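You operate a simulated robot arm through the tools that you are given. There is no shell and no other tool.

Carry out the task below with a simulated robot arm. There is one attempt and no reset: what you move stays moved.

JOB
Lock the jig, load the 130 mm block, set 10 mm depth and leave the ready lamp green.
Fine: block clamped, slide in and locked.

It is judged by the outcome, as a careful person would: the job done as asked, and still so three seconds after it is handed in. It fails if anything else is knocked over, pushed out of place, dropped, spilled or broken.

ROBOT AND FRAMES
A 7-joint arm with a two-finger parallel gripper, fixed in place. Base frame: the origin is at the foot of the arm, x ahead of it, y to its left, z up; the work surface is at about z = 850. Units: mm, degrees, N and s.
Its first joint turns from -166.0 to 166.0 degrees. Payload 4.4 kg.
The TCP is the grasp point between the finger pads, 23 mm short of the fingertips. In the tool frame z runs along the fingers and y along their closing line. The gripper opens to 94 mm. The fingers are 38 mm wide and 10 mm thick; the gripper's body (54 by 96 mm) begins 39 mm behind the TCP.
Orientation is that of the tool frame in the base frame, as a unit quaternion [x, y, z, w]. With the fingers straight down and closing along the base's y, the tool's x points along the base's -x, its y along +y and its z along -z.

CONTROLS
- The arm moves only by the tool step_arm. Its argument "series" is a list of rows, each a list of 3 entries, a list of its own where there are three numbers: the turn, a rotation vector about the base's x, y, z in units of 90 degrees (1.0 is 90 degrees), then the shift along the base's x, y, z in units of 500 mm (1.0 is 500 mm), then the opening in per cent of the stroke, from 0 (shut) to 100 (fully open). In form: [[[ax, ay, az], [tx, ty, tz], claw], ...]. A call has 1 to 20 rows; each row is the pose to reach, as a shift and turn from the pose commanded when the call began. A call with a number of a shift or a turn outside -1 to 1 is refused whole. A row lasts 0.2 s, in which the tool goes at most 50 mm and 8.6 degrees; a call with a longer step from one row to the next is refused whole, and so is a gripper value outside its range. A pose out of reach is approached as far as the arm can. The call stops where the force on the tool passes 90 N (or 10 N more than at its start, if that is more) or the arm is blocked; 0.2 s more then pass. Each finger travels about 72 mm/s and halts on what it meets, pressing with about 43 N; the grip force reading is that of the motor and also rises with nothing between the fingers. The clock runs only during rows and for 0.2 s after the last one: add rows that repeat a pose to give the fingers time. It gives the time, the measured TCP pose, the force on the tool (base axes), the opening and the grip force at its end, in the units of the frame above (readings bear some noise), with the torque about the TCP (base axes, N m) and any sound that the robot's microphone picked up.
- Cameras (640 x 400 px; columns grow to the right, rows downward): "scene" is fixed at [49.5, 651.7, 1574.6]; the picture's right is [-0.48, -0.88, 0.00], its down [-0.52, 0.28, -0.81] and it looks along [0.71, -0.39, -0.59] (base axes); focal length 338 px, centre (320, 200). "wrist" rides on the gripper at [87, 16, -74] in the tool frame; the picture's right is [-0.18, 0.98, 0.00], its down [-0.58, -0.11, -0.81] and it looks along [-0.79, -0.15, 0.59] (tool axes); focal length 243 px, centre (320, 200). There is no depth. A picture from a camera that has moved, and an enlarged one, comes with that camera's place and axes in the base frame and with its lens.
- snapshot(camera): a new picture of that camera. The clock stands still meanwhile.
- zoom(camera, box): a new picture of the part [left, top, right, bottom] of that camera's present view, enlarged. The clock stands still meanwhile.
- hand_in(): hands the job in; it is judged then, once.

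Places have to be worked out from the pictures, the camera data and where the tool is seen. Open the gripper and draw the arm clear of the work before you hand the job in, unless the task says otherwise.

The tools are called after "Call:" by a JSON object that holds its "op" and its "data". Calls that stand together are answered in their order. step_arm: Moves the arm, as the interface text tells. Its arguments: {"type":"object","properties":{"series":{"type":"array","items":{"type":"array"}}},"required":["series"]} The other tools are called the same way: snapshot (camera) takes a picture; zoom (camera, box) takes an enlarged picture of a part of a camera's view; hand_in () hands the job in.

At the start:

```text
t: 0.0
ee_pos: [591.8, 61.9, 1169.7]
tool_rot: [0.0, 1.0, 0.0, 0.0]
contact_force: [-0.8, -0.8, 0.2]
torque: [0.0, 0.02, -0.01]
finger_gap: 94.2
finger_force: 0.0
```

scene: 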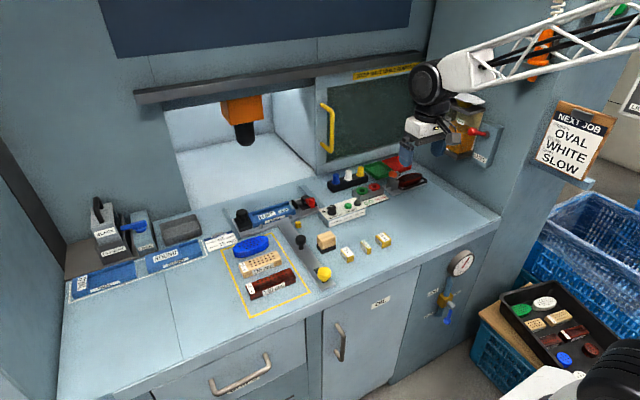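
wrist: 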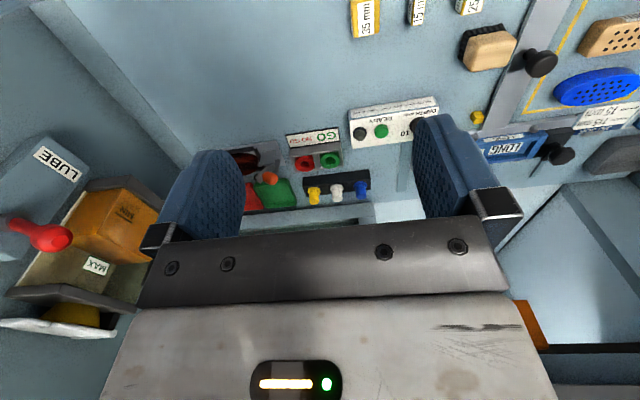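

The pictures show a bench with a jig, pockets, brushes, buttons and a job card. I start by zooming in on the parts to read the labels.

Call:
{"op": "zoom", "data": {"camera": "scene", "box": [190, 180, 350, 320]}}

Call:
{"op": "zoom", "data": {"camera": "scene", "box": [60, 180, 220, 310]}}

Call:
{"op": "zoom", "data": {"camera": "scene", "box": [290, 140, 450, 270]}}

Call:
{"op": "zoom", "data": {"camera": "scene", "box": [360, 200, 520, 350]}}

Call:
{"op": "zoom", "data": {"camera": "scene", "box": [440, 260, 640, 400]}}

Call:
{"op": "zoom", "data": {"camera": "wrist", "box": [220, 0, 640, 240]}}

```text
2.86 times, centred on (270, 250) of scene
camera zoom: at [49.5, 651.7, 1574.6], right [-0.48, -0.88, 0.0], down [-0.52, 0.28, -0.81], along [0.71, -0.39, -0.59], focal length 965 px, centre (463, 57)
```

zoom: 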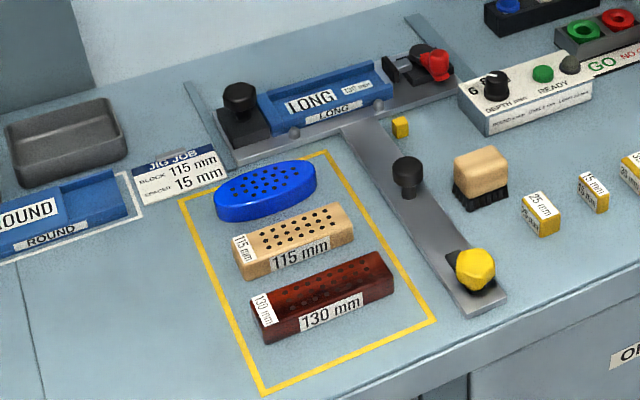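

```text
3.08 times, centred on (140, 245) of scene
camera zoom: at [49.5, 651.7, 1574.6], right [-0.48, -0.88, 0.0], down [-0.52, 0.28, -0.81], along [0.71, -0.39, -0.59], focal length 1039 px, centre (874, 62)
```

zoom: 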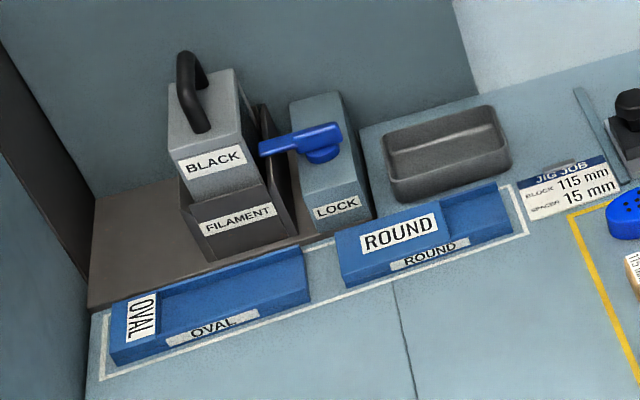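

```text
3.08 times, centred on (370, 205) of scene
camera zoom: at [49.5, 651.7, 1574.6], right [-0.48, -0.88, 0.0], down [-0.52, 0.28, -0.81], along [0.71, -0.39, -0.59], focal length 1039 px, centre (166, 185)
```

zoom: 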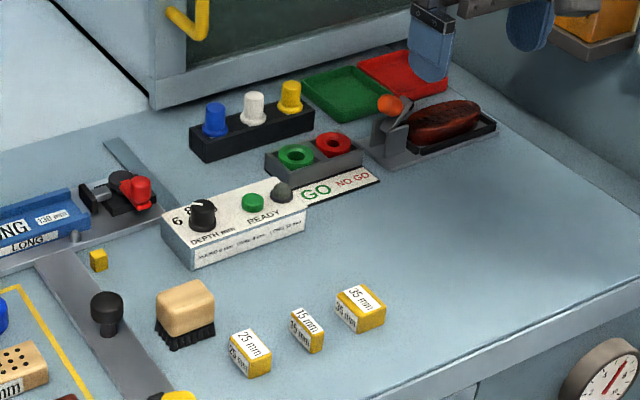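

```text
2.67 times, centred on (440, 275) of scene
camera zoom: at [49.5, 651.7, 1574.6], right [-0.48, -0.88, 0.0], down [-0.52, 0.28, -0.81], along [0.71, -0.39, -0.59], focal length 900 px, centre (0, 0)
```

zoom: 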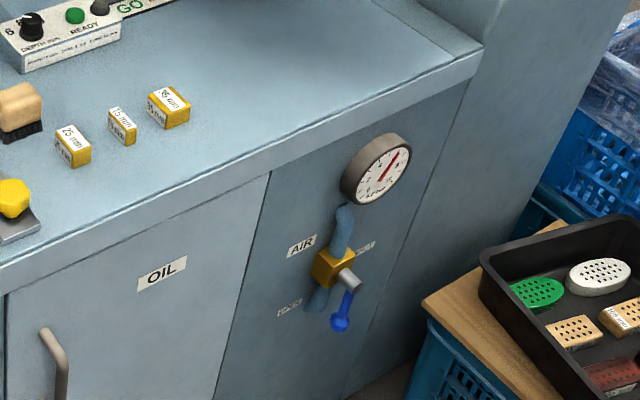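

```text
2.86 times, centred on (540, 330) of scene
camera zoom: at [49.5, 651.7, 1574.6], right [-0.48, -0.88, 0.0], down [-0.52, 0.28, -0.81], along [0.71, -0.39, -0.59], focal length 965 px, centre (-309, -171)
```

zoom: 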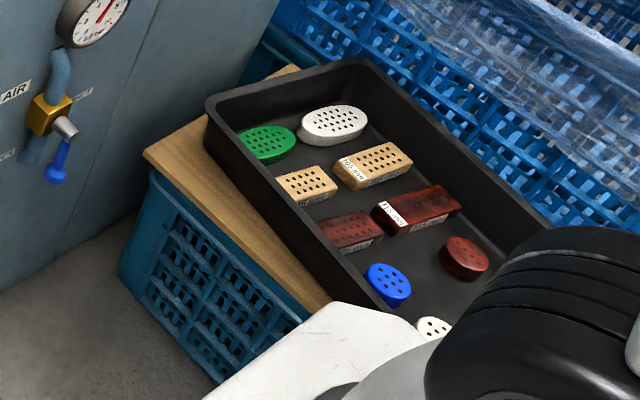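

```text
1.52 times, centred on (430, 120) of wrist
camera zoom: at [505.5, 78.7, 1244.3], right [0.18, 0.98, 0.0], down [0.58, -0.11, 0.81], along [0.79, -0.15, -0.59], focal length 370 px, centre (152, 322)
```

zoom: 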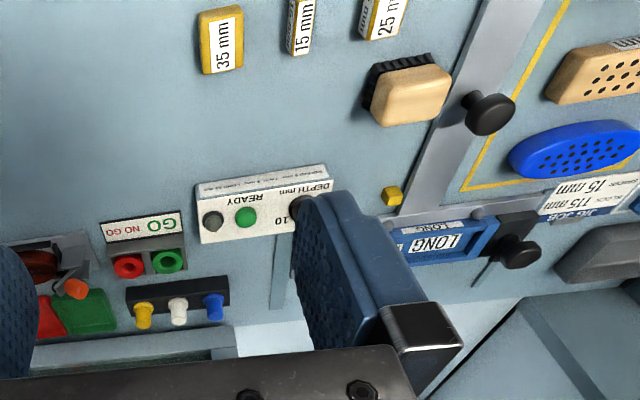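

I zoom in closer on the jig, the depth box and the small print.

Call:
{"op": "zoom", "data": {"camera": "scene", "box": [320, 180, 380, 225]}}

Call:
{"op": "zoom", "data": {"camera": "scene", "box": [230, 185, 310, 235]}}

Call:
{"op": "zoom", "data": {"camera": "scene", "box": [285, 185, 345, 225]}}

Call:
{"op": "zoom", "data": {"camera": "scene", "box": [270, 225, 350, 300]}}

Call:
{"op": "zoom", "data": {"camera": "wrist", "box": [340, 80, 460, 160]}}

Call:
{"op": "zoom", "data": {"camera": "wrist", "box": [460, 20, 640, 180]}}

Call:
{"op": "zoom", "data": {"camera": "scene", "box": [80, 190, 160, 260]}}

```text
8.89 times, centred on (350, 202) of scene
camera zoom: at [49.5, 651.7, 1574.6], right [-0.48, -0.88, 0.0], down [-0.52, 0.28, -0.81], along [0.71, -0.39, -0.59], focal length 3001 px, centre (53, 178)
```

zoom: 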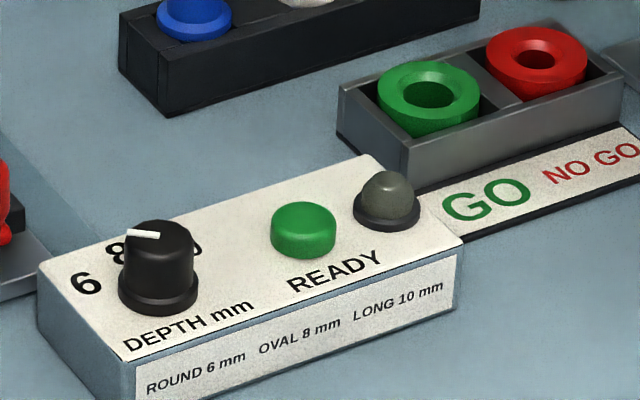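

```text
8.00 times, centred on (270, 210) of scene
camera zoom: at [49.5, 651.7, 1574.6], right [-0.48, -0.88, 0.0], down [-0.52, 0.28, -0.81], along [0.71, -0.39, -0.59], focal length 2701 px, centre (720, 120)
```

zoom: 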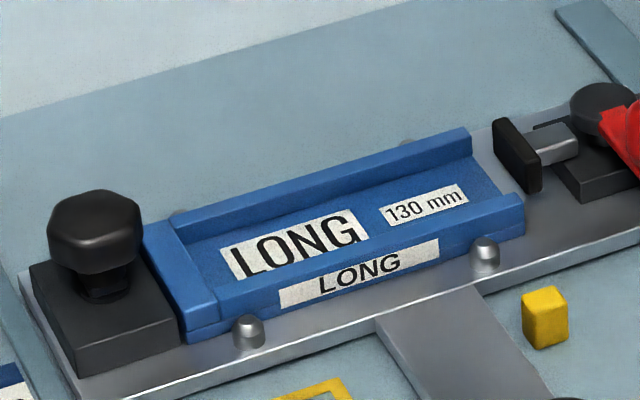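

```text
10.00 times, centred on (315, 205) of scene
camera zoom: at [49.5, 651.7, 1574.6], right [-0.48, -0.88, 0.0], down [-0.52, 0.28, -0.81], along [0.71, -0.39, -0.59], focal length 3376 px, centre (370, 150)
```

zoom: 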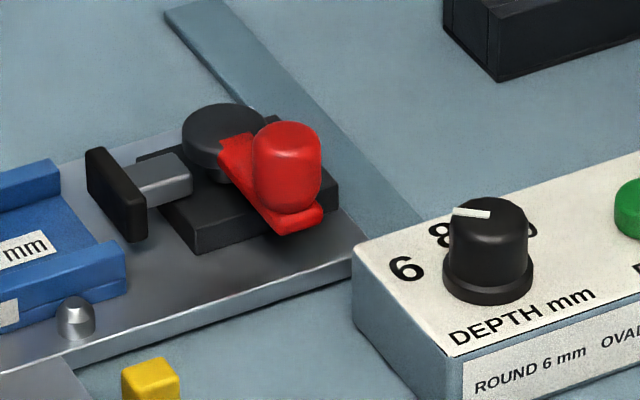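

```text
5.33 times, centred on (310, 262) of scene
camera zoom: at [49.5, 651.7, 1574.6], right [-0.48, -0.88, 0.0], down [-0.52, 0.28, -0.81], along [0.71, -0.39, -0.59], focal length 1801 px, centre (373, -133)
```

zoom: 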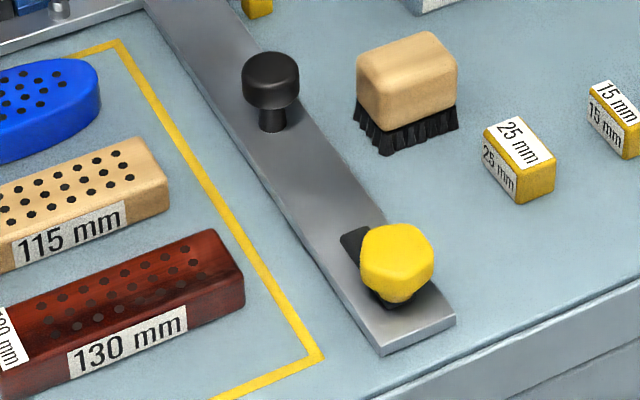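

```text
5.00 times, centred on (400, 120) of wrist
camera zoom: at [505.5, 78.7, 1244.3], right [0.18, 0.98, 0.0], down [0.58, -0.11, 0.81], along [0.79, -0.15, -0.59], focal length 1213 px, centre (-80, 600)
```

zoom: 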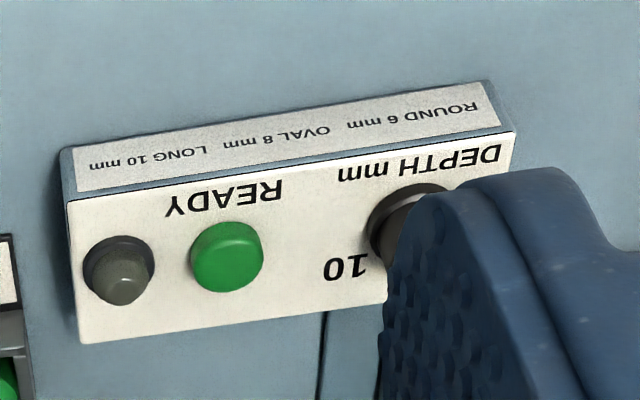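

```text
2.50 times, centred on (550, 100) of wrist
camera zoom: at [505.5, 78.7, 1244.3], right [0.18, 0.98, 0.0], down [0.58, -0.11, 0.81], along [0.79, -0.15, -0.59], focal length 606 px, centre (-255, 450)
```

zoom: 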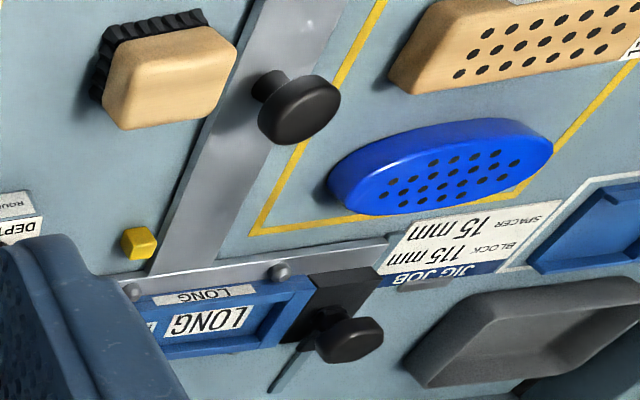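

```text
5.71 times, centred on (120, 225) of scene
camera zoom: at [49.5, 651.7, 1574.6], right [-0.48, -0.88, 0.0], down [-0.52, 0.28, -0.81], along [0.71, -0.39, -0.59], focal length 1929 px, centre (1463, 57)
```

zoom: 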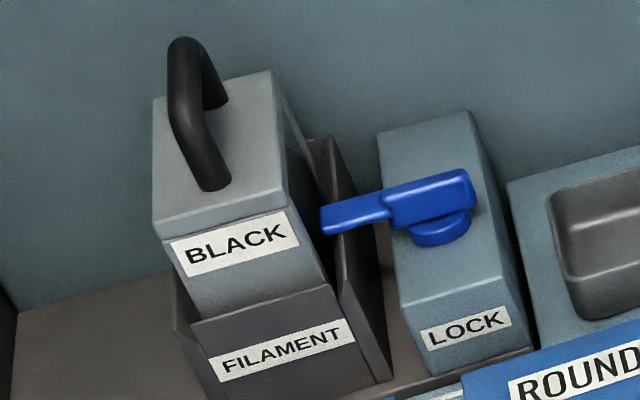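

The jig holds the blue LONG nest, with a black knob at its left end, a red-handled plunger clamp at its right end, and a T-shaped slide with a black handle and a yellow lock knob. I move above this area with the gripper shut to see it closely with the wrist camera.

Call:
{"op": "step_arm", "data": {"series": [[[0, 0, 0], [0.01, 0.08, 0], 80], [[0, 0, 0], [0.02, 0.16, 0], 60], [[0, 0, 0], [0.03, 0.24, 0], 40], [[0, 0, 0], [0.04, 0.32, 0], 20], [[0, 0, 0], [0.05, 0.4, 0], 0], [[0, 0, 0], [0.06, 0.48, 0], 0], [[0, 0, 0], [0.07, 0.56, 0], 0], [[0, 0, 0], [0.08, 0.64, 0], 0], [[0, 0, 0], [0.08, 0.68, 0], 0]]}}

Call:
{"op": "snapshot", "data": {"camera": "wrist"}}

Call:
{"op": "snapshot", "data": {"camera": "scene"}}

```text
t: 2.0
ee_pos: [634.0, 401.0, 1171.0]
tool_rot: [0.0, 1.0, 0.0, 0.0]
contact_force: [0.6, 0.6, 0.3]
torque: [-0.03, -0.01, -0.03]
finger_gap: 0.2
finger_force: 42.2
```

```text
taken
camera wrist: at [546.2, 419.0, 1246.3], right [0.18, 0.98, 0.0], down [0.58, -0.11, 0.81], along [0.79, -0.15, -0.59], focal length 243 px, centre (320, 200)
```

wrist: 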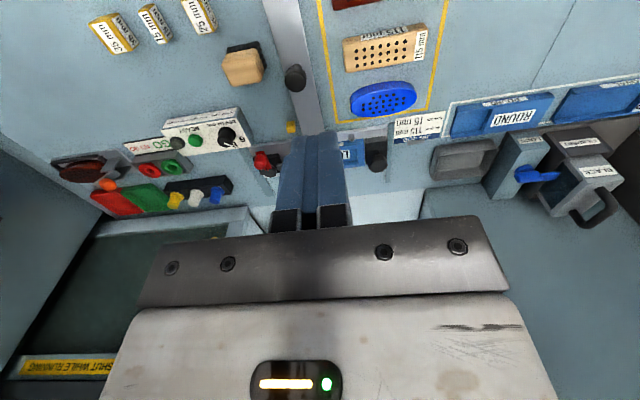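

```text
taken
```

scene: 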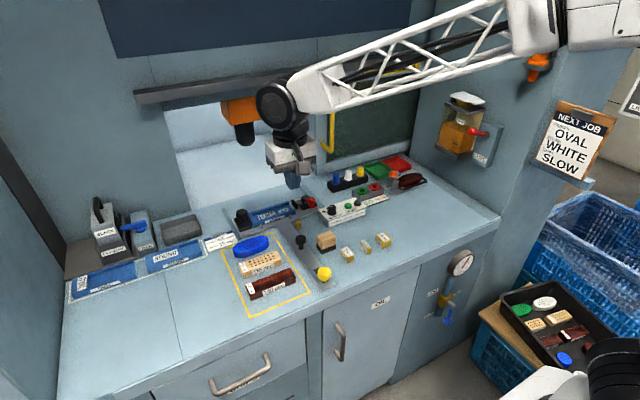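

The fingers hide the nest from here. I tilt the tool so that the wrist camera looks more steeply down, and go forward for a closer view.

Call:
{"op": "step_arm", "data": {"series": [[[0, 0.09, 0], [0.05, 0, 0], 0], [[0, 0.18, 0], [0.1, 0, 0], 0], [[0, 0.27, 0], [0.15, 0, 0], 0], [[0, 0.36, 0], [0.2, 0, 0], 0], [[0, 0.42, 0], [0.25, 0, 0], 0], [[0, 0.42, 0], [0.25, 0, 0], 0]]}}

Call:
{"op": "snapshot", "data": {"camera": "wrist"}}

```text
t: 3.4
ee_pos: [757.8, 401.5, 1169.8]
tool_rot: [-0.001, 0.946, 0.0, -0.325]
contact_force: [0.0, -0.3, -0.5]
torque: [0.01, 0.0, -0.02]
finger_gap: 0.2
finger_force: 42.4
```

```text
taken
camera wrist: at [734.6, 419.2, 1282.5], right [0.15, 0.98, -0.11], down [0.95, -0.11, 0.28], along [0.26, -0.15, -0.95], focal length 243 px, centre (320, 200)
```

wrist: 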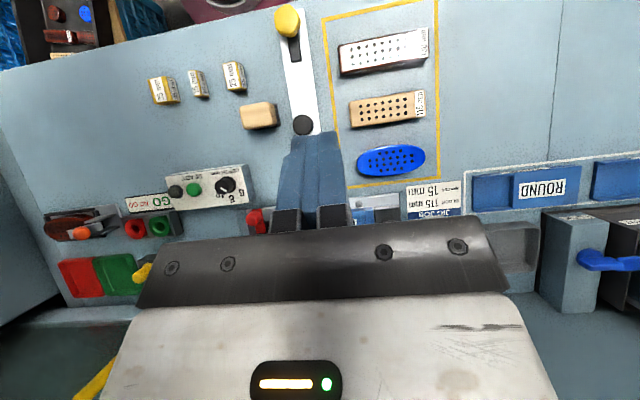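

Good view. I shift further in and to the left so that the nest comes out from behind the fingers.

Call:
{"op": "step_arm", "data": {"series": [[[0, 0, 0], [0.05, 0.08, 0], 0], [[0, 0, 0], [0.1, 0.16, 0], 0], [[0, 0, 0], [0.15, 0.22, 0], 0], [[0, 0, 0], [0.18, 0.24, 0], 0], [[0, 0, 0], [0.18, 0.24, 0], 0]]}}

Call:
{"op": "snapshot", "data": {"camera": "wrist"}}

Call:
{"op": "zoom", "data": {"camera": "wrist", "box": [140, 100, 340, 220]}}

Call:
{"op": "zoom", "data": {"camera": "wrist", "box": [180, 0, 380, 120]}}

Call:
{"op": "snapshot", "data": {"camera": "scene"}}

```text
t: 4.6
ee_pos: [847.0, 521.1, 1168.7]
tool_rot: [0.0, 0.946, 0.001, -0.324]
contact_force: [-0.1, 0.7, 0.3]
torque: [-0.05, -0.02, -0.04]
finger_gap: 0.0
finger_force: 42.4
```

```text
taken
camera wrist: at [824.3, 538.4, 1282.1], right [0.15, 0.98, -0.11], down [0.95, -0.11, 0.28], along [0.26, -0.15, -0.95], focal length 243 px, centre (320, 200)
```

wrist: 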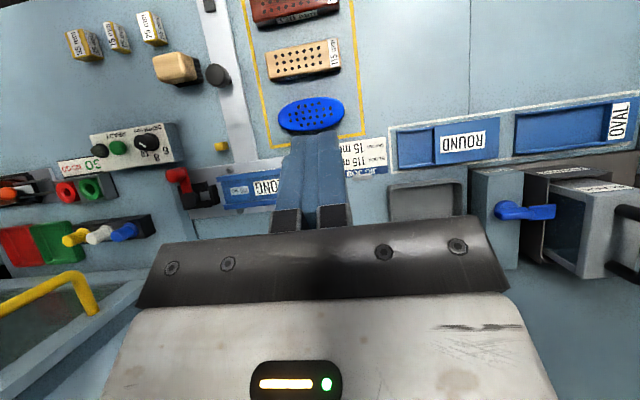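

```text
3.20 times, centred on (240, 160) of wrist
camera zoom: at [824.3, 538.4, 1282.1], right [0.15, 0.98, -0.11], down [0.95, -0.11, 0.28], along [0.26, -0.15, -0.95], focal length 776 px, centre (576, 328)
```

zoom: 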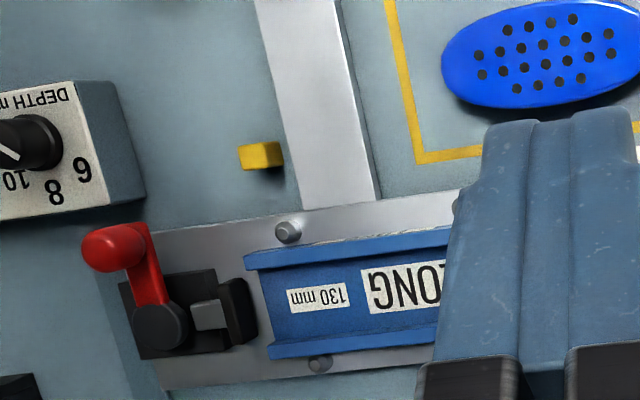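

```text
3.20 times, centred on (280, 60) of wrist
camera zoom: at [824.3, 538.4, 1282.1], right [0.15, 0.98, -0.11], down [0.95, -0.11, 0.28], along [0.26, -0.15, -0.95], focal length 776 px, centre (448, 648)
```

zoom: 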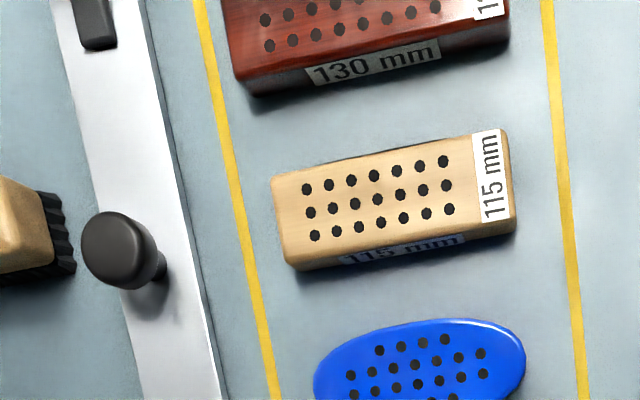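

```text
taken
```

scene: 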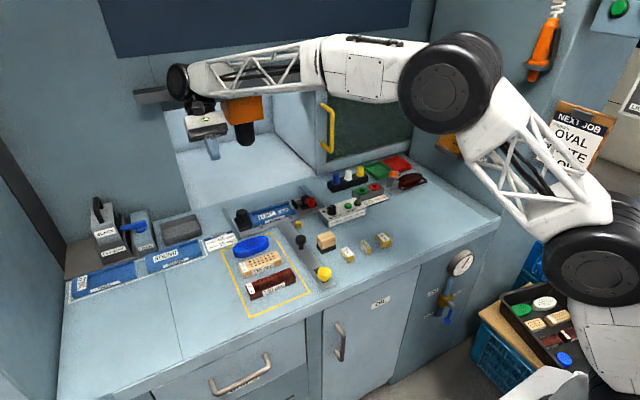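

The red lever turns about a vertical pivot at about (907, 242) and its plunger faces the nest's open right end. I back away with less tilt to see the left-hand knob, well clear of the spindle.

Call:
{"op": "step_arm", "data": {"series": [[[0, -0.09, 0], [-0.09, 0, 0], 0], [[0, -0.18, 0], [-0.17, -0.05, 0], 0], [[0, -0.2, 0], [-0.174, -0.12, -0.04], 0], [[0, -0.2, 0], [-0.174, -0.2, -0.1], 0], [[0, -0.2, 0], [-0.174, -0.26, -0.16], 0], [[0, -0.2, 0], [-0.174, -0.28, -0.2], 0], [[0, -0.2, 0], [-0.174, -0.28, -0.2], 0]]}}

Call:
{"op": "snapshot", "data": {"camera": "wrist"}}

Call:
{"op": "zoom", "data": {"camera": "wrist", "box": [320, 90, 480, 190]}}

Call:
{"op": "zoom", "data": {"camera": "wrist", "box": [160, 90, 320, 190]}}

```text
t: 6.2
ee_pos: [760.5, 381.9, 1068.3]
tool_rot: [0.0, 0.985, 0.0, -0.171]
contact_force: [-0.5, 0.3, -0.6]
torque: [0.02, 0.0, -0.01]
finger_gap: 0.2
finger_force: 42.3
```

```text
taken
camera wrist: at [704.0, 398.4, 1168.6], right [0.17, 0.98, -0.06], down [0.82, -0.11, 0.56], along [0.55, -0.15, -0.82], focal length 243 px, centre (320, 200)
```

wrist: 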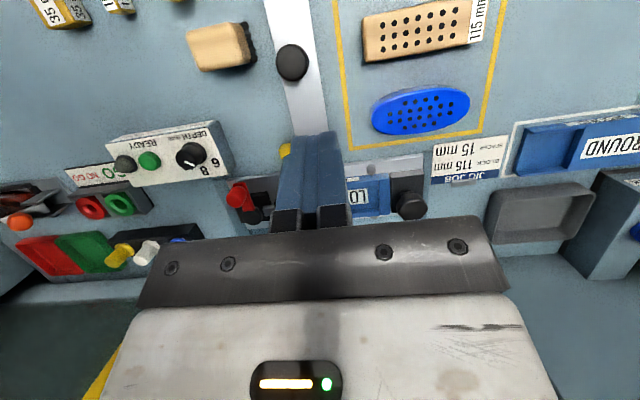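

```text
4.00 times, centred on (400, 140) of wrist
camera zoom: at [704.0, 398.4, 1168.6], right [0.17, 0.98, -0.06], down [0.82, -0.11, 0.56], along [0.55, -0.15, -0.82], focal length 970 px, centre (0, 440)
```

zoom: 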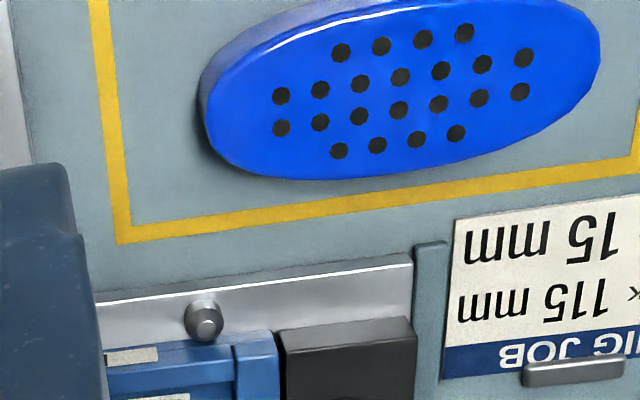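

```text
4.00 times, centred on (240, 140) of wrist
camera zoom: at [704.0, 398.4, 1168.6], right [0.17, 0.98, -0.06], down [0.82, -0.11, 0.56], along [0.55, -0.15, -0.82], focal length 970 px, centre (640, 440)
```

zoom: 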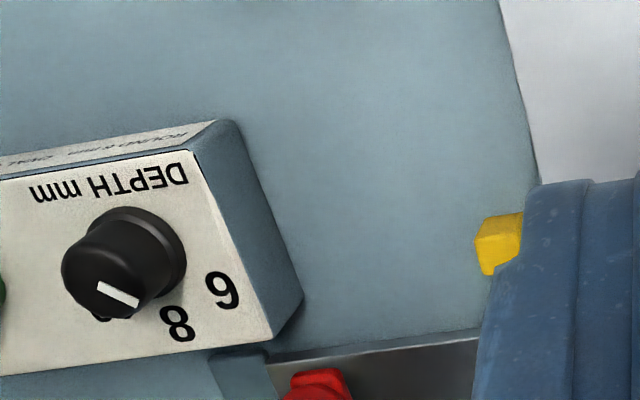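

The depth pointer stands at 6, so it needs a clockwise turn to 10. I zoom in on the jig's left knob and on the clamp.

Call:
{"op": "zoom", "data": {"camera": "wrist", "box": [340, 150, 440, 220]}}

Call:
{"op": "zoom", "data": {"camera": "wrist", "box": [220, 160, 300, 220]}}

Call:
{"op": "zoom", "data": {"camera": "scene", "box": [225, 195, 275, 230]}}

Call:
{"op": "zoom", "data": {"camera": "scene", "box": [300, 255, 350, 290]}}

```text
5.71 times, centred on (390, 185) of wrist
camera zoom: at [704.0, 398.4, 1168.6], right [0.17, 0.98, -0.06], down [0.82, -0.11, 0.56], along [0.55, -0.15, -0.82], focal length 1386 px, centre (-80, 286)
```

zoom: 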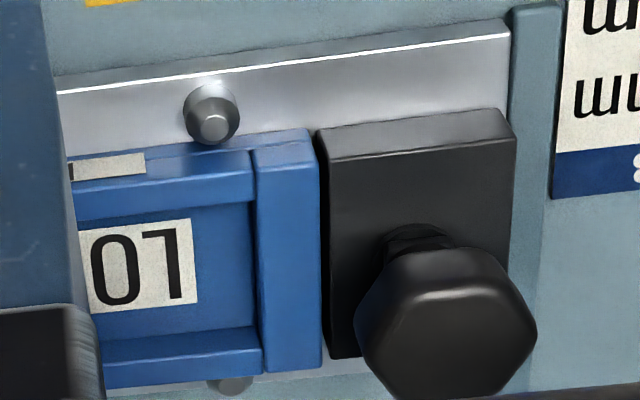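

```text
6.67 times, centred on (260, 190) of wrist
camera zoom: at [704.0, 398.4, 1168.6], right [0.17, 0.98, -0.06], down [0.82, -0.11, 0.56], along [0.55, -0.15, -0.82], focal length 1618 px, centre (720, 267)
```

zoom: 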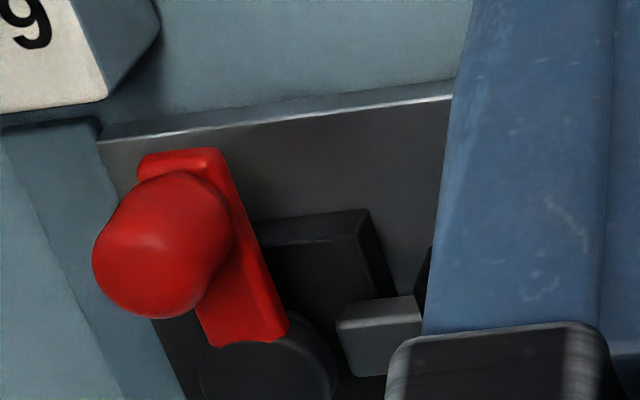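

```text
11.43 times, centred on (250, 212) of scene
camera zoom: at [49.5, 651.7, 1574.6], right [-0.48, -0.88, 0.0], down [-0.52, 0.28, -0.81], along [0.71, -0.39, -0.59], focal length 3859 px, centre (1120, 57)
```

zoom: 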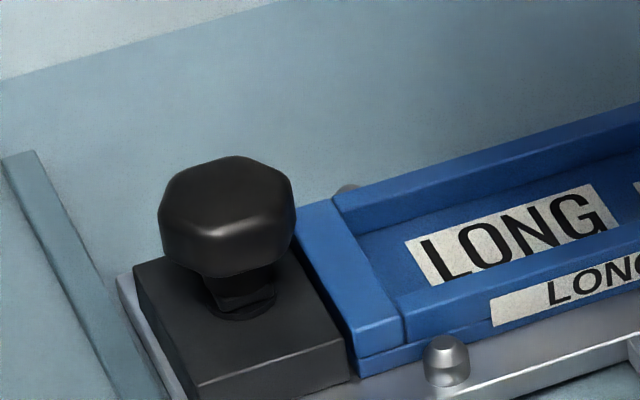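

```text
11.43 times, centred on (325, 272) of scene
camera zoom: at [49.5, 651.7, 1574.6], right [-0.48, -0.88, 0.0], down [-0.52, 0.28, -0.81], along [0.71, -0.39, -0.59], focal length 3859 px, centre (263, -629)
```

zoom: 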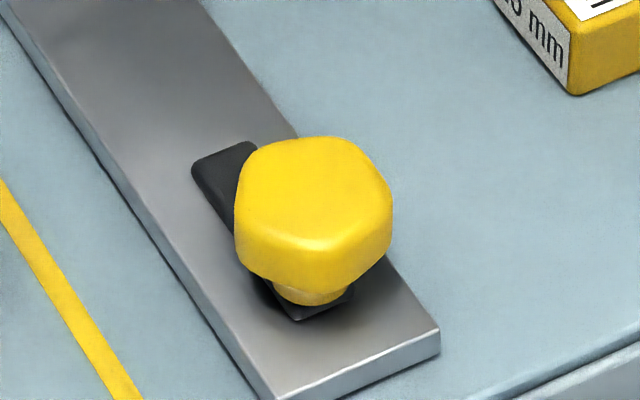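

The hex knob's underside tab shows it is loose, with its flats facing ±x, centred at about (905, 468) with its top near z 912. First I bring the tool upright and yaw it 90° so the fingers close along x.

Call:
{"op": "step_arm", "data": {"series": [[[0, -0.09, 0], [-0.05, 0, 0], 30], [[0, -0.18, 0], [-0.1, 0, 0], 60], [[0, -0.22, 0], [-0.1, 0, 0], 70], [[0, -0.22, 0], [-0.1, 0, 0], 70]]}}

Call:
{"op": "step_arm", "data": {"series": [[[0, 0, 0.09], [0, 0.02, 0], 70], [[0, 0, 0.18], [0, 0.04, 0], 70], [[0, 0, 0.27], [0, 0.06, 0], 70], [[0, 0, 0.36], [0, 0.08, 0], 70], [[0, 0, 0.45], [0, 0.1, 0], 70], [[0, 0, 0.54], [0, 0.12, 0], 70], [[0, 0, 0.63], [0, 0.14, 0], 70], [[0, 0, 0.72], [0, 0.15, 0], 70], [[0, 0, 0.81], [0, 0.15, 0], 70], [[0, 0, 0.9], [0, 0.15, 0], 70], [[0, 0, 0.99], [0, 0.15, 0], 70], [[0, 0, 1.0], [0, 0.15, 0], 70]]}}

Call:
{"op": "snapshot", "data": {"camera": "wrist"}}

Call:
{"op": "snapshot", "data": {"camera": "scene"}}

```text
t: 7.2
ee_pos: [709.2, 383.6, 1070.0]
tool_rot: [0.001, 1.0, 0.0, 0.001]
contact_force: [0.5, 0.4, 0.9]
torque: [0.01, -0.02, -0.01]
finger_gap: 65.8
finger_force: 0.0
```

```text
t: 9.8
ee_pos: [710.7, 455.7, 1069.7]
tool_rot: [0.708, -0.706, 0.0, 0.0]
contact_force: [0.1, -0.6, -0.1]
torque: [0.02, -0.03, 0.01]
finger_gap: 65.7
finger_force: 0.1
```

```text
taken
camera wrist: at [694.3, 370.6, 1144.4], right [-0.98, 0.18, 0.0], down [0.11, 0.58, 0.81], along [0.15, 0.79, -0.59], focal length 243 px, centre (320, 200)
```

wrist: 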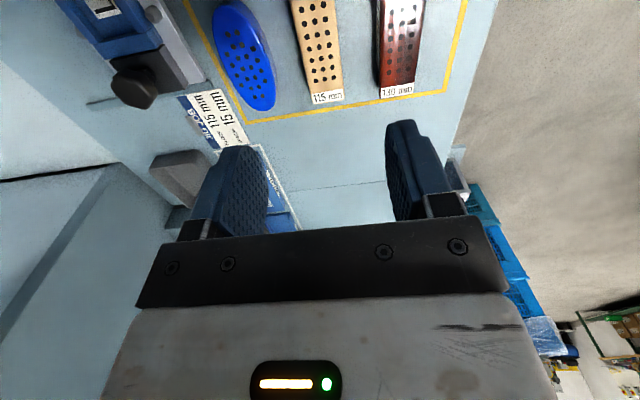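

```text
taken
```

scene: 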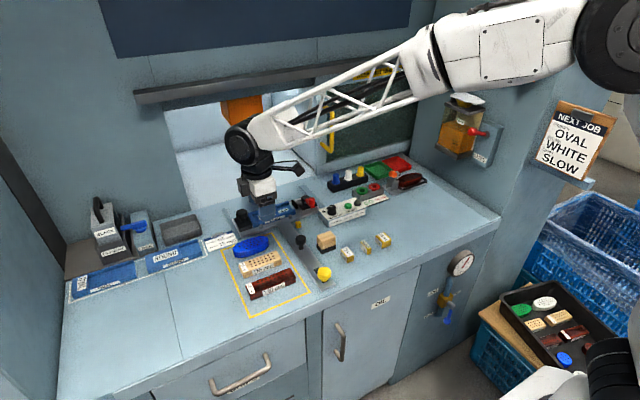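

From this side the knob top comes out at about (898, 464). I move over it at z 1000 to test reach.

Call:
{"op": "step_arm", "data": {"series": [[[0, 0, 0], [0.09, 0, -0.02], 70], [[0, 0, 0], [0.18, 0.01, -0.04], 70], [[0, 0, 0], [0.27, 0.02, -0.06], 70], [[0, 0, 0], [0.36, 0.022, -0.1], 70], [[0, 0, 0], [0.38, 0.022, -0.14], 70], [[0, 0, 0], [0.38, 0.022, -0.14], 70]]}}

Call:
{"op": "snapshot", "data": {"camera": "wrist"}}

Call:
{"op": "snapshot", "data": {"camera": "scene"}}

```text
t: 11.2
ee_pos: [901.1, 469.7, 997.7]
tool_rot: [0.707, -0.707, 0.001, 0.0]
contact_force: [0.2, 0.6, 0.1]
torque: [-0.01, 0.02, 0.01]
finger_gap: 65.8
finger_force: 0.1
```

```text
taken
camera wrist: at [883.6, 383.6, 1072.0], right [-0.98, 0.18, 0.0], down [0.11, 0.58, 0.81], along [0.15, 0.79, -0.59], focal length 243 px, centre (320, 200)
```

wrist: 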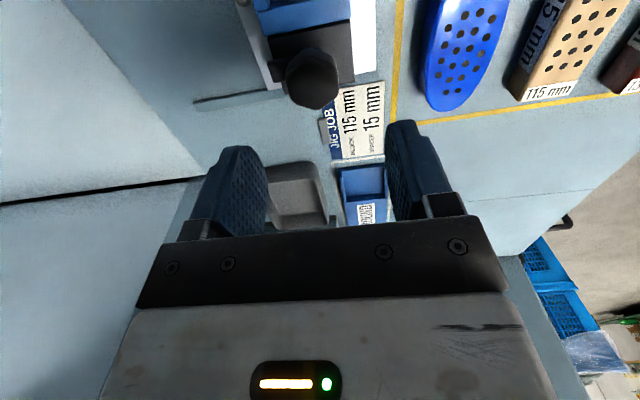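

```text
taken
```

scene: 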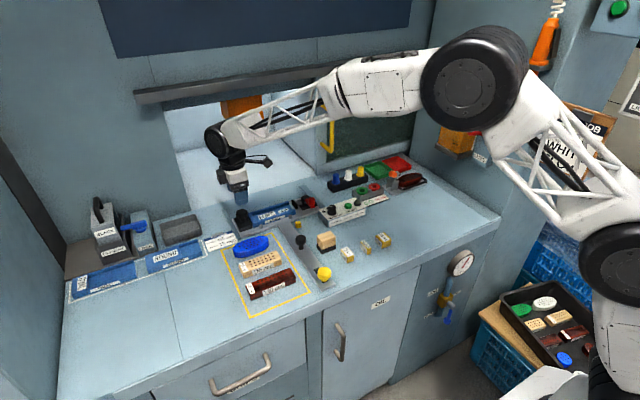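

The pose is reachable; the knob top now measures about (904, 468). I zoom in to check its orientation and size before going down.

Call:
{"op": "zoom", "data": {"camera": "wrist", "box": [230, 0, 390, 120]}}

```text
3.33 times, centred on (310, 60) of wrist
camera zoom: at [883.6, 383.6, 1072.0], right [-0.98, 0.18, 0.0], down [0.11, 0.58, 0.81], along [0.15, 0.79, -0.59], focal length 809 px, centre (353, 667)
```

zoom: 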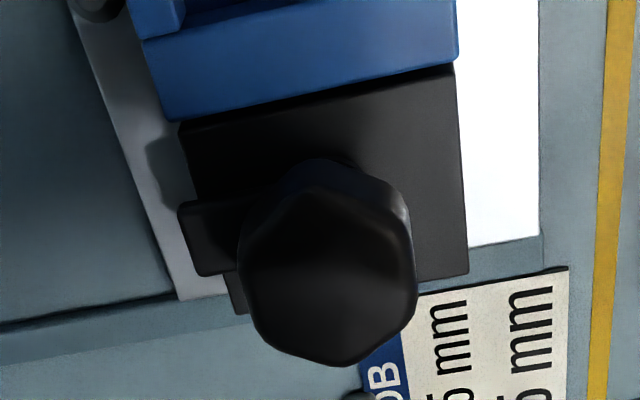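

A tab under the knob points +x and must swing clockwise to −y, over the nest's end. I go down around the knob, staying above the tab, and close.

Call:
{"op": "step_arm", "data": {"series": [[[0, 0, 0], [0.006, -0.002, -0.06], 70], [[0, 0, 0], [0.006, -0.002, -0.11], 70], [[0, 0, 0], [0.006, -0.002, -0.14], 70], [[0, 0, 0], [0.006, -0.002, -0.158], 70], [[0, 0, 0], [0.006, -0.002, -0.158], 70], [[0, 0, 0], [0.006, -0.002, -0.158], 50], [[0, 0, 0], [0.006, -0.002, -0.158], 30], [[0, 0, 0], [0.006, -0.002, -0.158], 20], [[0, 0, 0], [0.006, -0.002, -0.158], 20]]}}

Call:
{"op": "snapshot", "data": {"camera": "wrist"}}

Call:
{"op": "zoom", "data": {"camera": "scene", "box": [200, 160, 300, 240]}}

```text
t: 13.2
ee_pos: [904.7, 465.7, 919.4]
tool_rot: [0.707, -0.707, 0.0, 0.0]
contact_force: [40.1, 0.8, -10.5]
torque: [0.18, -0.82, 0.02]
finger_gap: 37.4
finger_force: 45.2
```

```text
taken
camera wrist: at [887.8, 380.2, 995.0], right [-0.98, 0.18, 0.0], down [0.11, 0.58, 0.81], along [0.15, 0.79, -0.59], focal length 243 px, centre (320, 200)
```

wrist: 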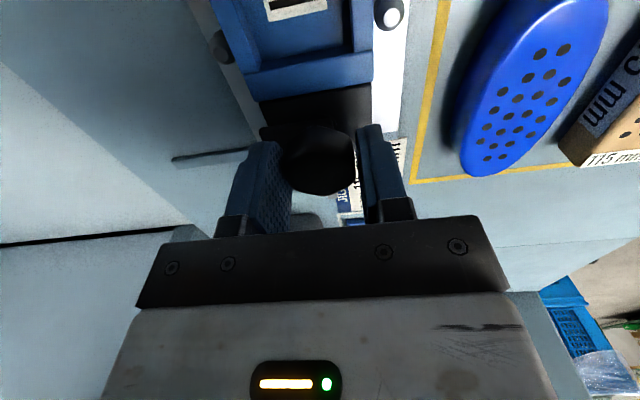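

```text
5.00 times, centred on (250, 200) of scene
camera zoom: at [49.5, 651.7, 1574.6], right [-0.48, -0.88, 0.0], down [-0.52, 0.28, -0.81], along [0.71, -0.39, -0.59], focal length 1688 px, centre (670, 200)
```

zoom: 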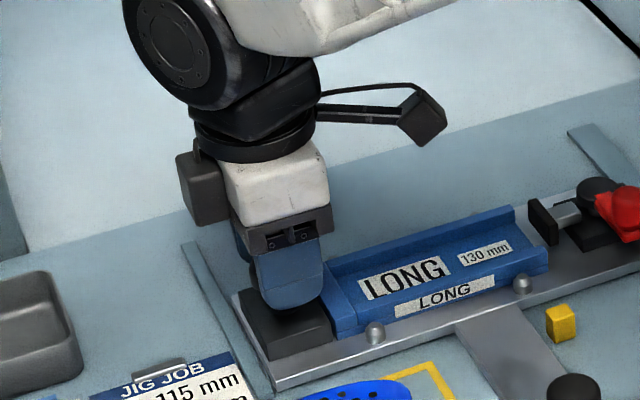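

The knob is held at a 37 mm gap with a 40 N sideways load in +x, so the grip is off-centre. I nudge the tool +x in small steps to centre it.

Call:
{"op": "step_arm", "data": {"series": [[[0, 0, 0], [0.002, 0, 0], 10], [[0, 0, 0], [0.003, 0, 0], 10]]}}

```text
t: 13.8
ee_pos: [904.5, 466.0, 920.3]
tool_rot: [0.707, -0.707, -0.001, 0.001]
contact_force: [1.6, -13.2, -0.6]
torque: [-0.17, 0.01, 0.02]
finger_gap: 37.4
finger_force: 44.9
```

The load is balanced now. I turn the knob clockwise, in 8° steps, watching torque.

Call:
{"op": "step_arm", "data": {"series": [[[0, 0, -0.05], [0, 0, 0], 10], [[0, 0, -0.12], [0, 0, 0], 10], [[0, 0, -0.2], [0, 0, 0], 10], [[0, 0, -0.28], [0, 0, 0], 10], [[0, 0, -0.36], [0, 0, 0], 10]]}}

Call:
{"op": "zoom", "data": {"camera": "wrist", "box": [200, 40, 440, 220]}}

```text
t: 15.0
ee_pos: [906.4, 467.8, 920.7]
tool_rot: [-0.481, 0.877, 0.0, 0.0]
contact_force: [-3.3, -30.5, 1.1]
torque: [-0.79, 0.16, 0.0]
finger_gap: 37.2
finger_force: 45.1
```

```text
2.22 times, centred on (320, 130) of wrist
camera zoom: at [844.8, 402.7, 995.1], right [-0.73, 0.68, 0.0], down [0.4, 0.43, 0.81], along [0.55, 0.59, -0.59], focal length 539 px, centre (320, 356)
```

zoom: 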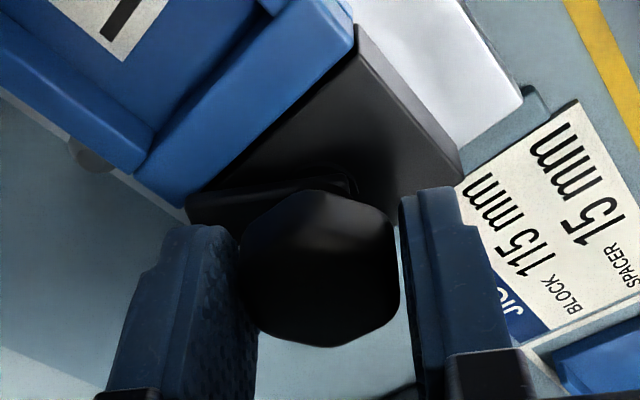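

The tab is swinging with the knob towards the nest. I continue the turn, easing a little −y to relieve the side load.

Call:
{"op": "step_arm", "data": {"series": [[[0, 0, -0.08], [0, -0.003, 0], 10], [[0, 0, -0.16], [0, -0.003, 0], 10], [[0, 0, -0.24], [0, -0.003, 0], 10], [[0, 0, -0.32], [0, -0.003, 0], 10], [[0, 0, -0.4], [0, -0.003, 0], 10]]}}

Call:
{"op": "zoom", "data": {"camera": "wrist", "box": [200, 40, 440, 220]}}

```text
t: 16.2
ee_pos: [905.5, 465.7, 919.2]
tool_rot: [-0.187, 0.982, -0.001, 0.0]
contact_force: [-4.4, 8.6, -4.7]
torque: [0.19, 0.05, 0.03]
finger_gap: 37.6
finger_force: 44.9
```

```text
2.22 times, centred on (320, 130) of wrist
camera zoom: at [818.0, 450.4, 995.1], right [-0.19, 0.98, 0.0], down [0.58, 0.11, 0.81], along [0.79, 0.15, -0.59], focal length 539 px, centre (320, 356)
```

zoom: 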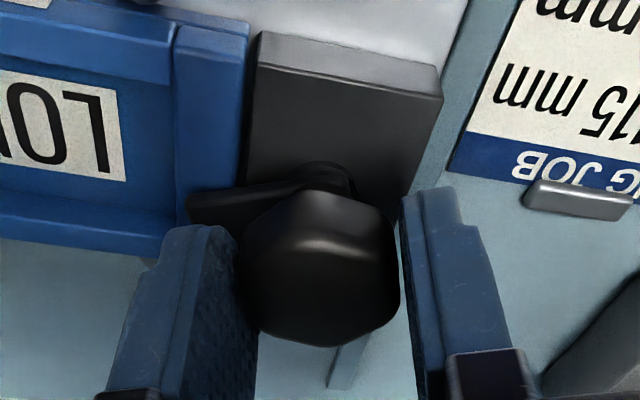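

The tab has come over the nest's end, with about 21° left for a full quarter turn. I finish the turn and feel for a stop.

Call:
{"op": "step_arm", "data": {"series": [[[0, 0, -0.08], [0, 0, 0], 10], [[0, 0, -0.16], [0, 0, 0], 10], [[0, 0, -0.22], [0, 0, 0], 10], [[0, 0, -0.24], [0, 0, 0], 10]]}}

Call:
{"op": "zoom", "data": {"camera": "wrist", "box": [200, 40, 440, 220]}}

```text
t: 17.2
ee_pos: [905.6, 467.2, 921.0]
tool_rot: [0.0, 1.0, 0.0, 0.0]
contact_force: [-3.0, 47.3, -11.9]
torque: [0.69, -0.16, 0.44]
finger_gap: 37.4
finger_force: 45.0
```

```text
2.22 times, centred on (320, 130) of wrist
camera zoom: at [817.5, 483.4, 995.1], right [0.18, 0.98, 0.0], down [0.58, -0.11, 0.81], along [0.79, -0.15, -0.59], focal length 539 px, centre (320, 356)
```

zoom: 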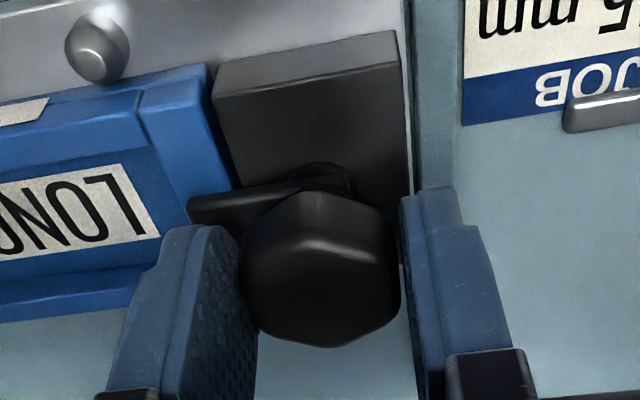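

Torque about z has risen to 0.44 N m, which suggests an end stop. I try 4° more to confirm it.

Call:
{"op": "step_arm", "data": {"series": [[[0, 0, -0.025], [0, 0.002, 0], 10], [[0, 0, -0.05], [0, 0.003, 0], 10]]}}

```text
t: 17.8
ee_pos: [904.1, 467.1, 920.8]
tool_rot: [0.04, 0.999, 0.0, 0.0]
contact_force: [-5.6, 25.4, -11.4]
torque: [0.35, 0.41, 0.54]
finger_gap: 37.5
finger_force: 45.0
```

The torque climbs only slightly, so the stop is reached. I open the fingers and look at the result.

Call:
{"op": "step_arm", "data": {"series": [[[0, 0, 0], [0, 0, 0], 30], [[0, 0, 0], [0, 0, 0], 50], [[0, 0, 0], [0, 0, 0], 60], [[0, 0, 0], [0, 0, 0], 60], [[0, 0, 0], [0, 0, 0.05], 60], [[0, 0, 0], [0, 0, 0.12], 60], [[0, 0, 0], [-0.06, 0, 0.18], 60], [[0, 0, 0], [-0.14, 0, 0.2], 60], [[0, 0, 0], [-0.2, 0, 0.2], 60]]}}

Call:
{"op": "zoom", "data": {"camera": "wrist", "box": [200, 40, 440, 220]}}

Call:
{"op": "snapshot", "data": {"camera": "wrist"}}

Call:
{"op": "zoom", "data": {"camera": "scene", "box": [225, 190, 305, 235]}}

```text
t: 19.8
ee_pos: [806.8, 466.6, 1021.8]
tool_rot: [0.039, 0.999, 0.0, 0.0]
contact_force: [0.0, -0.1, -0.6]
torque: [-0.02, -0.01, -0.01]
finger_gap: 56.5
finger_force: 0.0
```

```text
2.22 times, centred on (320, 130) of wrist
camera zoom: at [720.5, 489.6, 1096.4], right [0.26, 0.97, 0.0], down [0.57, -0.15, 0.81], along [0.78, -0.21, -0.59], focal length 539 px, centre (320, 356)
```

zoom: 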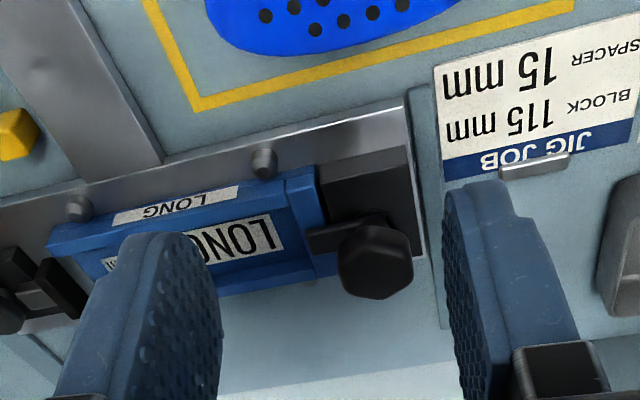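

```text
taken
camera wrist: at [720.5, 489.6, 1096.4], right [0.26, 0.97, 0.0], down [0.57, -0.15, 0.81], along [0.78, -0.21, -0.59], focal length 243 px, centre (320, 200)
```

wrist: 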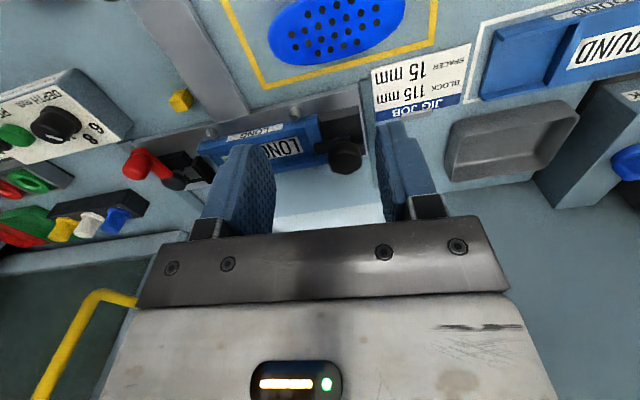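

```text
8.00 times, centred on (265, 212) of scene
camera zoom: at [49.5, 651.7, 1574.6], right [-0.48, -0.88, 0.0], down [-0.52, 0.28, -0.81], along [0.71, -0.39, -0.59], focal length 2701 px, centre (760, 100)
```

zoom: 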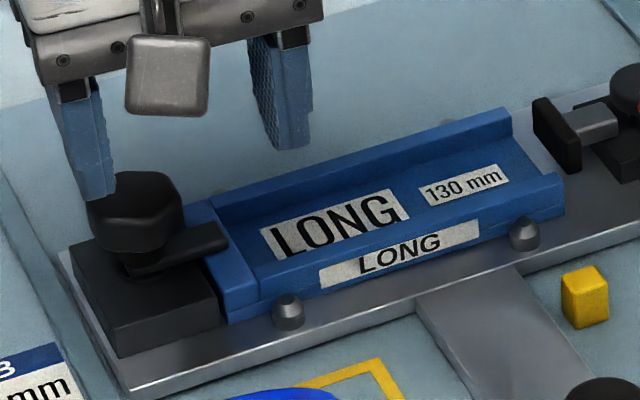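

The tab now sits over the nest's end: the jig is locked. Next I go to the blocks with the tool yawed 90° (fingers closing along x) to measure the 130 mm block.

Call:
{"op": "step_arm", "data": {"series": [[[0, 0, 0.08], [-0.09, 0, 0.02], 70], [[0, 0, 0.16], [-0.18, -0.03, 0.04], 80], [[0, 0, 0.24], [-0.26, -0.06, 0.05], 80], [[0, 0, 0.32], [-0.33, -0.1, 0.05], 80], [[0, 0, 0.4], [-0.33, -0.13, 0.05], 80], [[0, 0, 0.48], [-0.33, -0.13, 0.05], 80], [[0, 0, 0.55], [-0.33, -0.13, 0.05], 80]]}}

Call:
{"op": "step_arm", "data": {"series": [[[0, 0, 0.08], [0, 0, 0], 80], [[0, 0, 0.16], [0, 0, 0], 80], [[0, 0, 0.24], [0, 0, 0], 80], [[0, 0, 0.32], [0, 0, 0], 80], [[0, 0, 0.4], [0, 0, 0], 80], [[0, 0, 0.48], [0, 0, 0], 80], [[0, 0, 0.5], [0, 0, 0], 80]]}}

Call:
{"op": "snapshot", "data": {"camera": "wrist"}}

Call:
{"op": "zoom", "data": {"camera": "wrist", "box": [220, 20, 420, 170]}}

```text
t: 21.4
ee_pos: [640.7, 403.8, 1046.2]
tool_rot: [-0.384, 0.923, 0.0, 0.0]
contact_force: [-0.2, -0.8, -0.1]
torque: [-0.02, -0.03, -0.02]
finger_gap: 75.3
finger_force: 0.0
```

```text
t: 23.0
ee_pos: [641.2, 401.7, 1045.2]
tool_rot: [0.708, -0.706, 0.0, 0.0]
contact_force: [0.2, 0.2, 0.9]
torque: [-0.02, 0.02, 0.01]
finger_gap: 74.9
finger_force: 0.1
```

```text
taken
camera wrist: at [624.1, 315.9, 1120.0], right [-0.98, 0.18, 0.0], down [0.11, 0.58, 0.81], along [0.15, 0.79, -0.59], focal length 243 px, centre (320, 200)
```

wrist: 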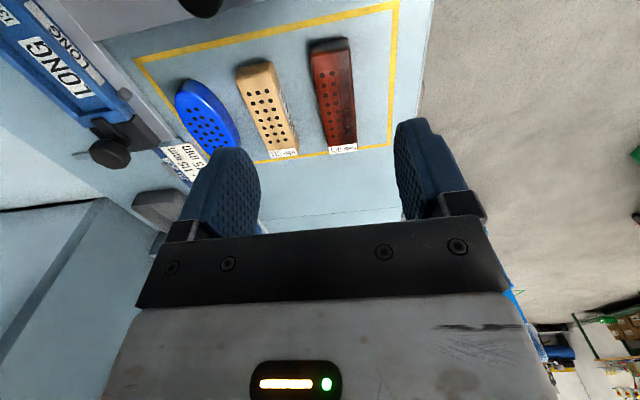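

```text
2.67 times, centred on (320, 95) of wrist
camera zoom: at [624.1, 315.9, 1120.0], right [-0.98, 0.18, 0.0], down [0.11, 0.58, 0.81], along [0.15, 0.79, -0.59], focal length 647 px, centre (320, 480)
```

zoom: 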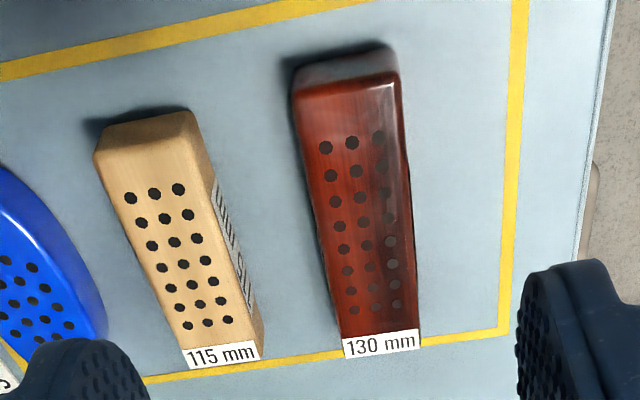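

The block lies along y, centred near (633, 480), about 37 mm wide and 28 mm high. The nest walls limit how deep I can grip, so I zoom on the nest to measure the wall height.

Call:
{"op": "zoom", "data": {"camera": "scene", "box": [235, 195, 275, 225]}}

Call:
{"op": "zoom", "data": {"camera": "scene", "box": [270, 190, 310, 220]}}

Call:
{"op": "zoom", "data": {"camera": "scene", "box": [235, 260, 305, 310]}}

```text
13.33 times, centred on (255, 210) of scene
camera zoom: at [49.5, 651.7, 1574.6], right [-0.48, -0.88, 0.0], down [-0.52, 0.28, -0.81], along [0.71, -0.39, -0.59], focal length 4502 px, centre (1187, 67)
```

zoom: 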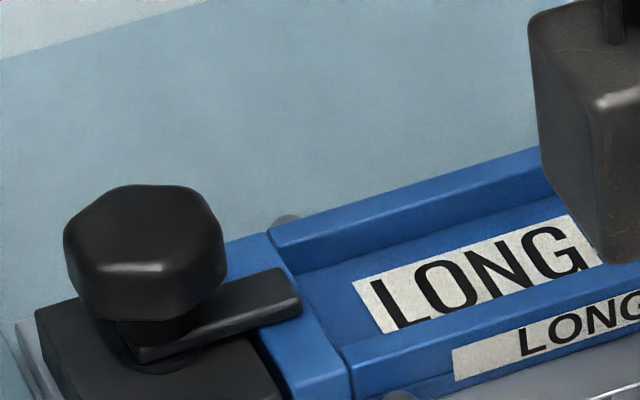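

```text
13.33 times, centred on (290, 205) of scene
camera zoom: at [49.5, 651.7, 1574.6], right [-0.48, -0.88, 0.0], down [-0.52, 0.28, -0.81], along [0.71, -0.39, -0.59], focal length 4502 px, centre (720, 133)
```

zoom: 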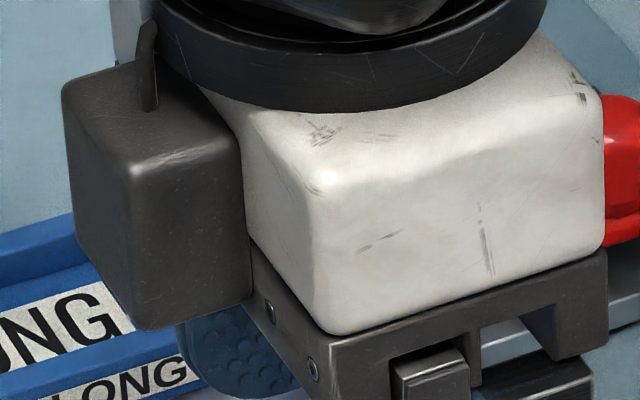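

```text
8.00 times, centred on (270, 285) of scene
camera zoom: at [49.5, 651.7, 1574.6], right [-0.48, -0.88, 0.0], down [-0.52, 0.28, -0.81], along [0.71, -0.39, -0.59], focal length 2701 px, centre (720, -480)
```

zoom: 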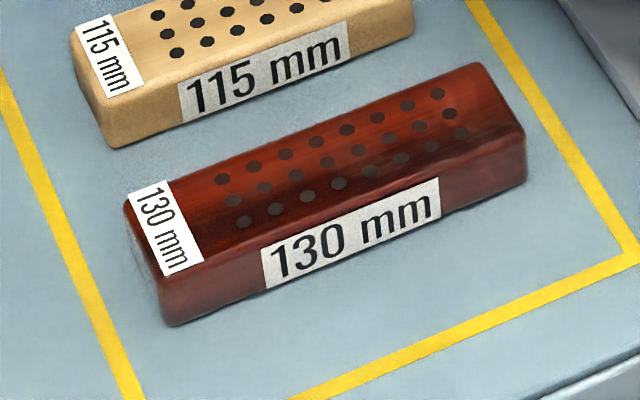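

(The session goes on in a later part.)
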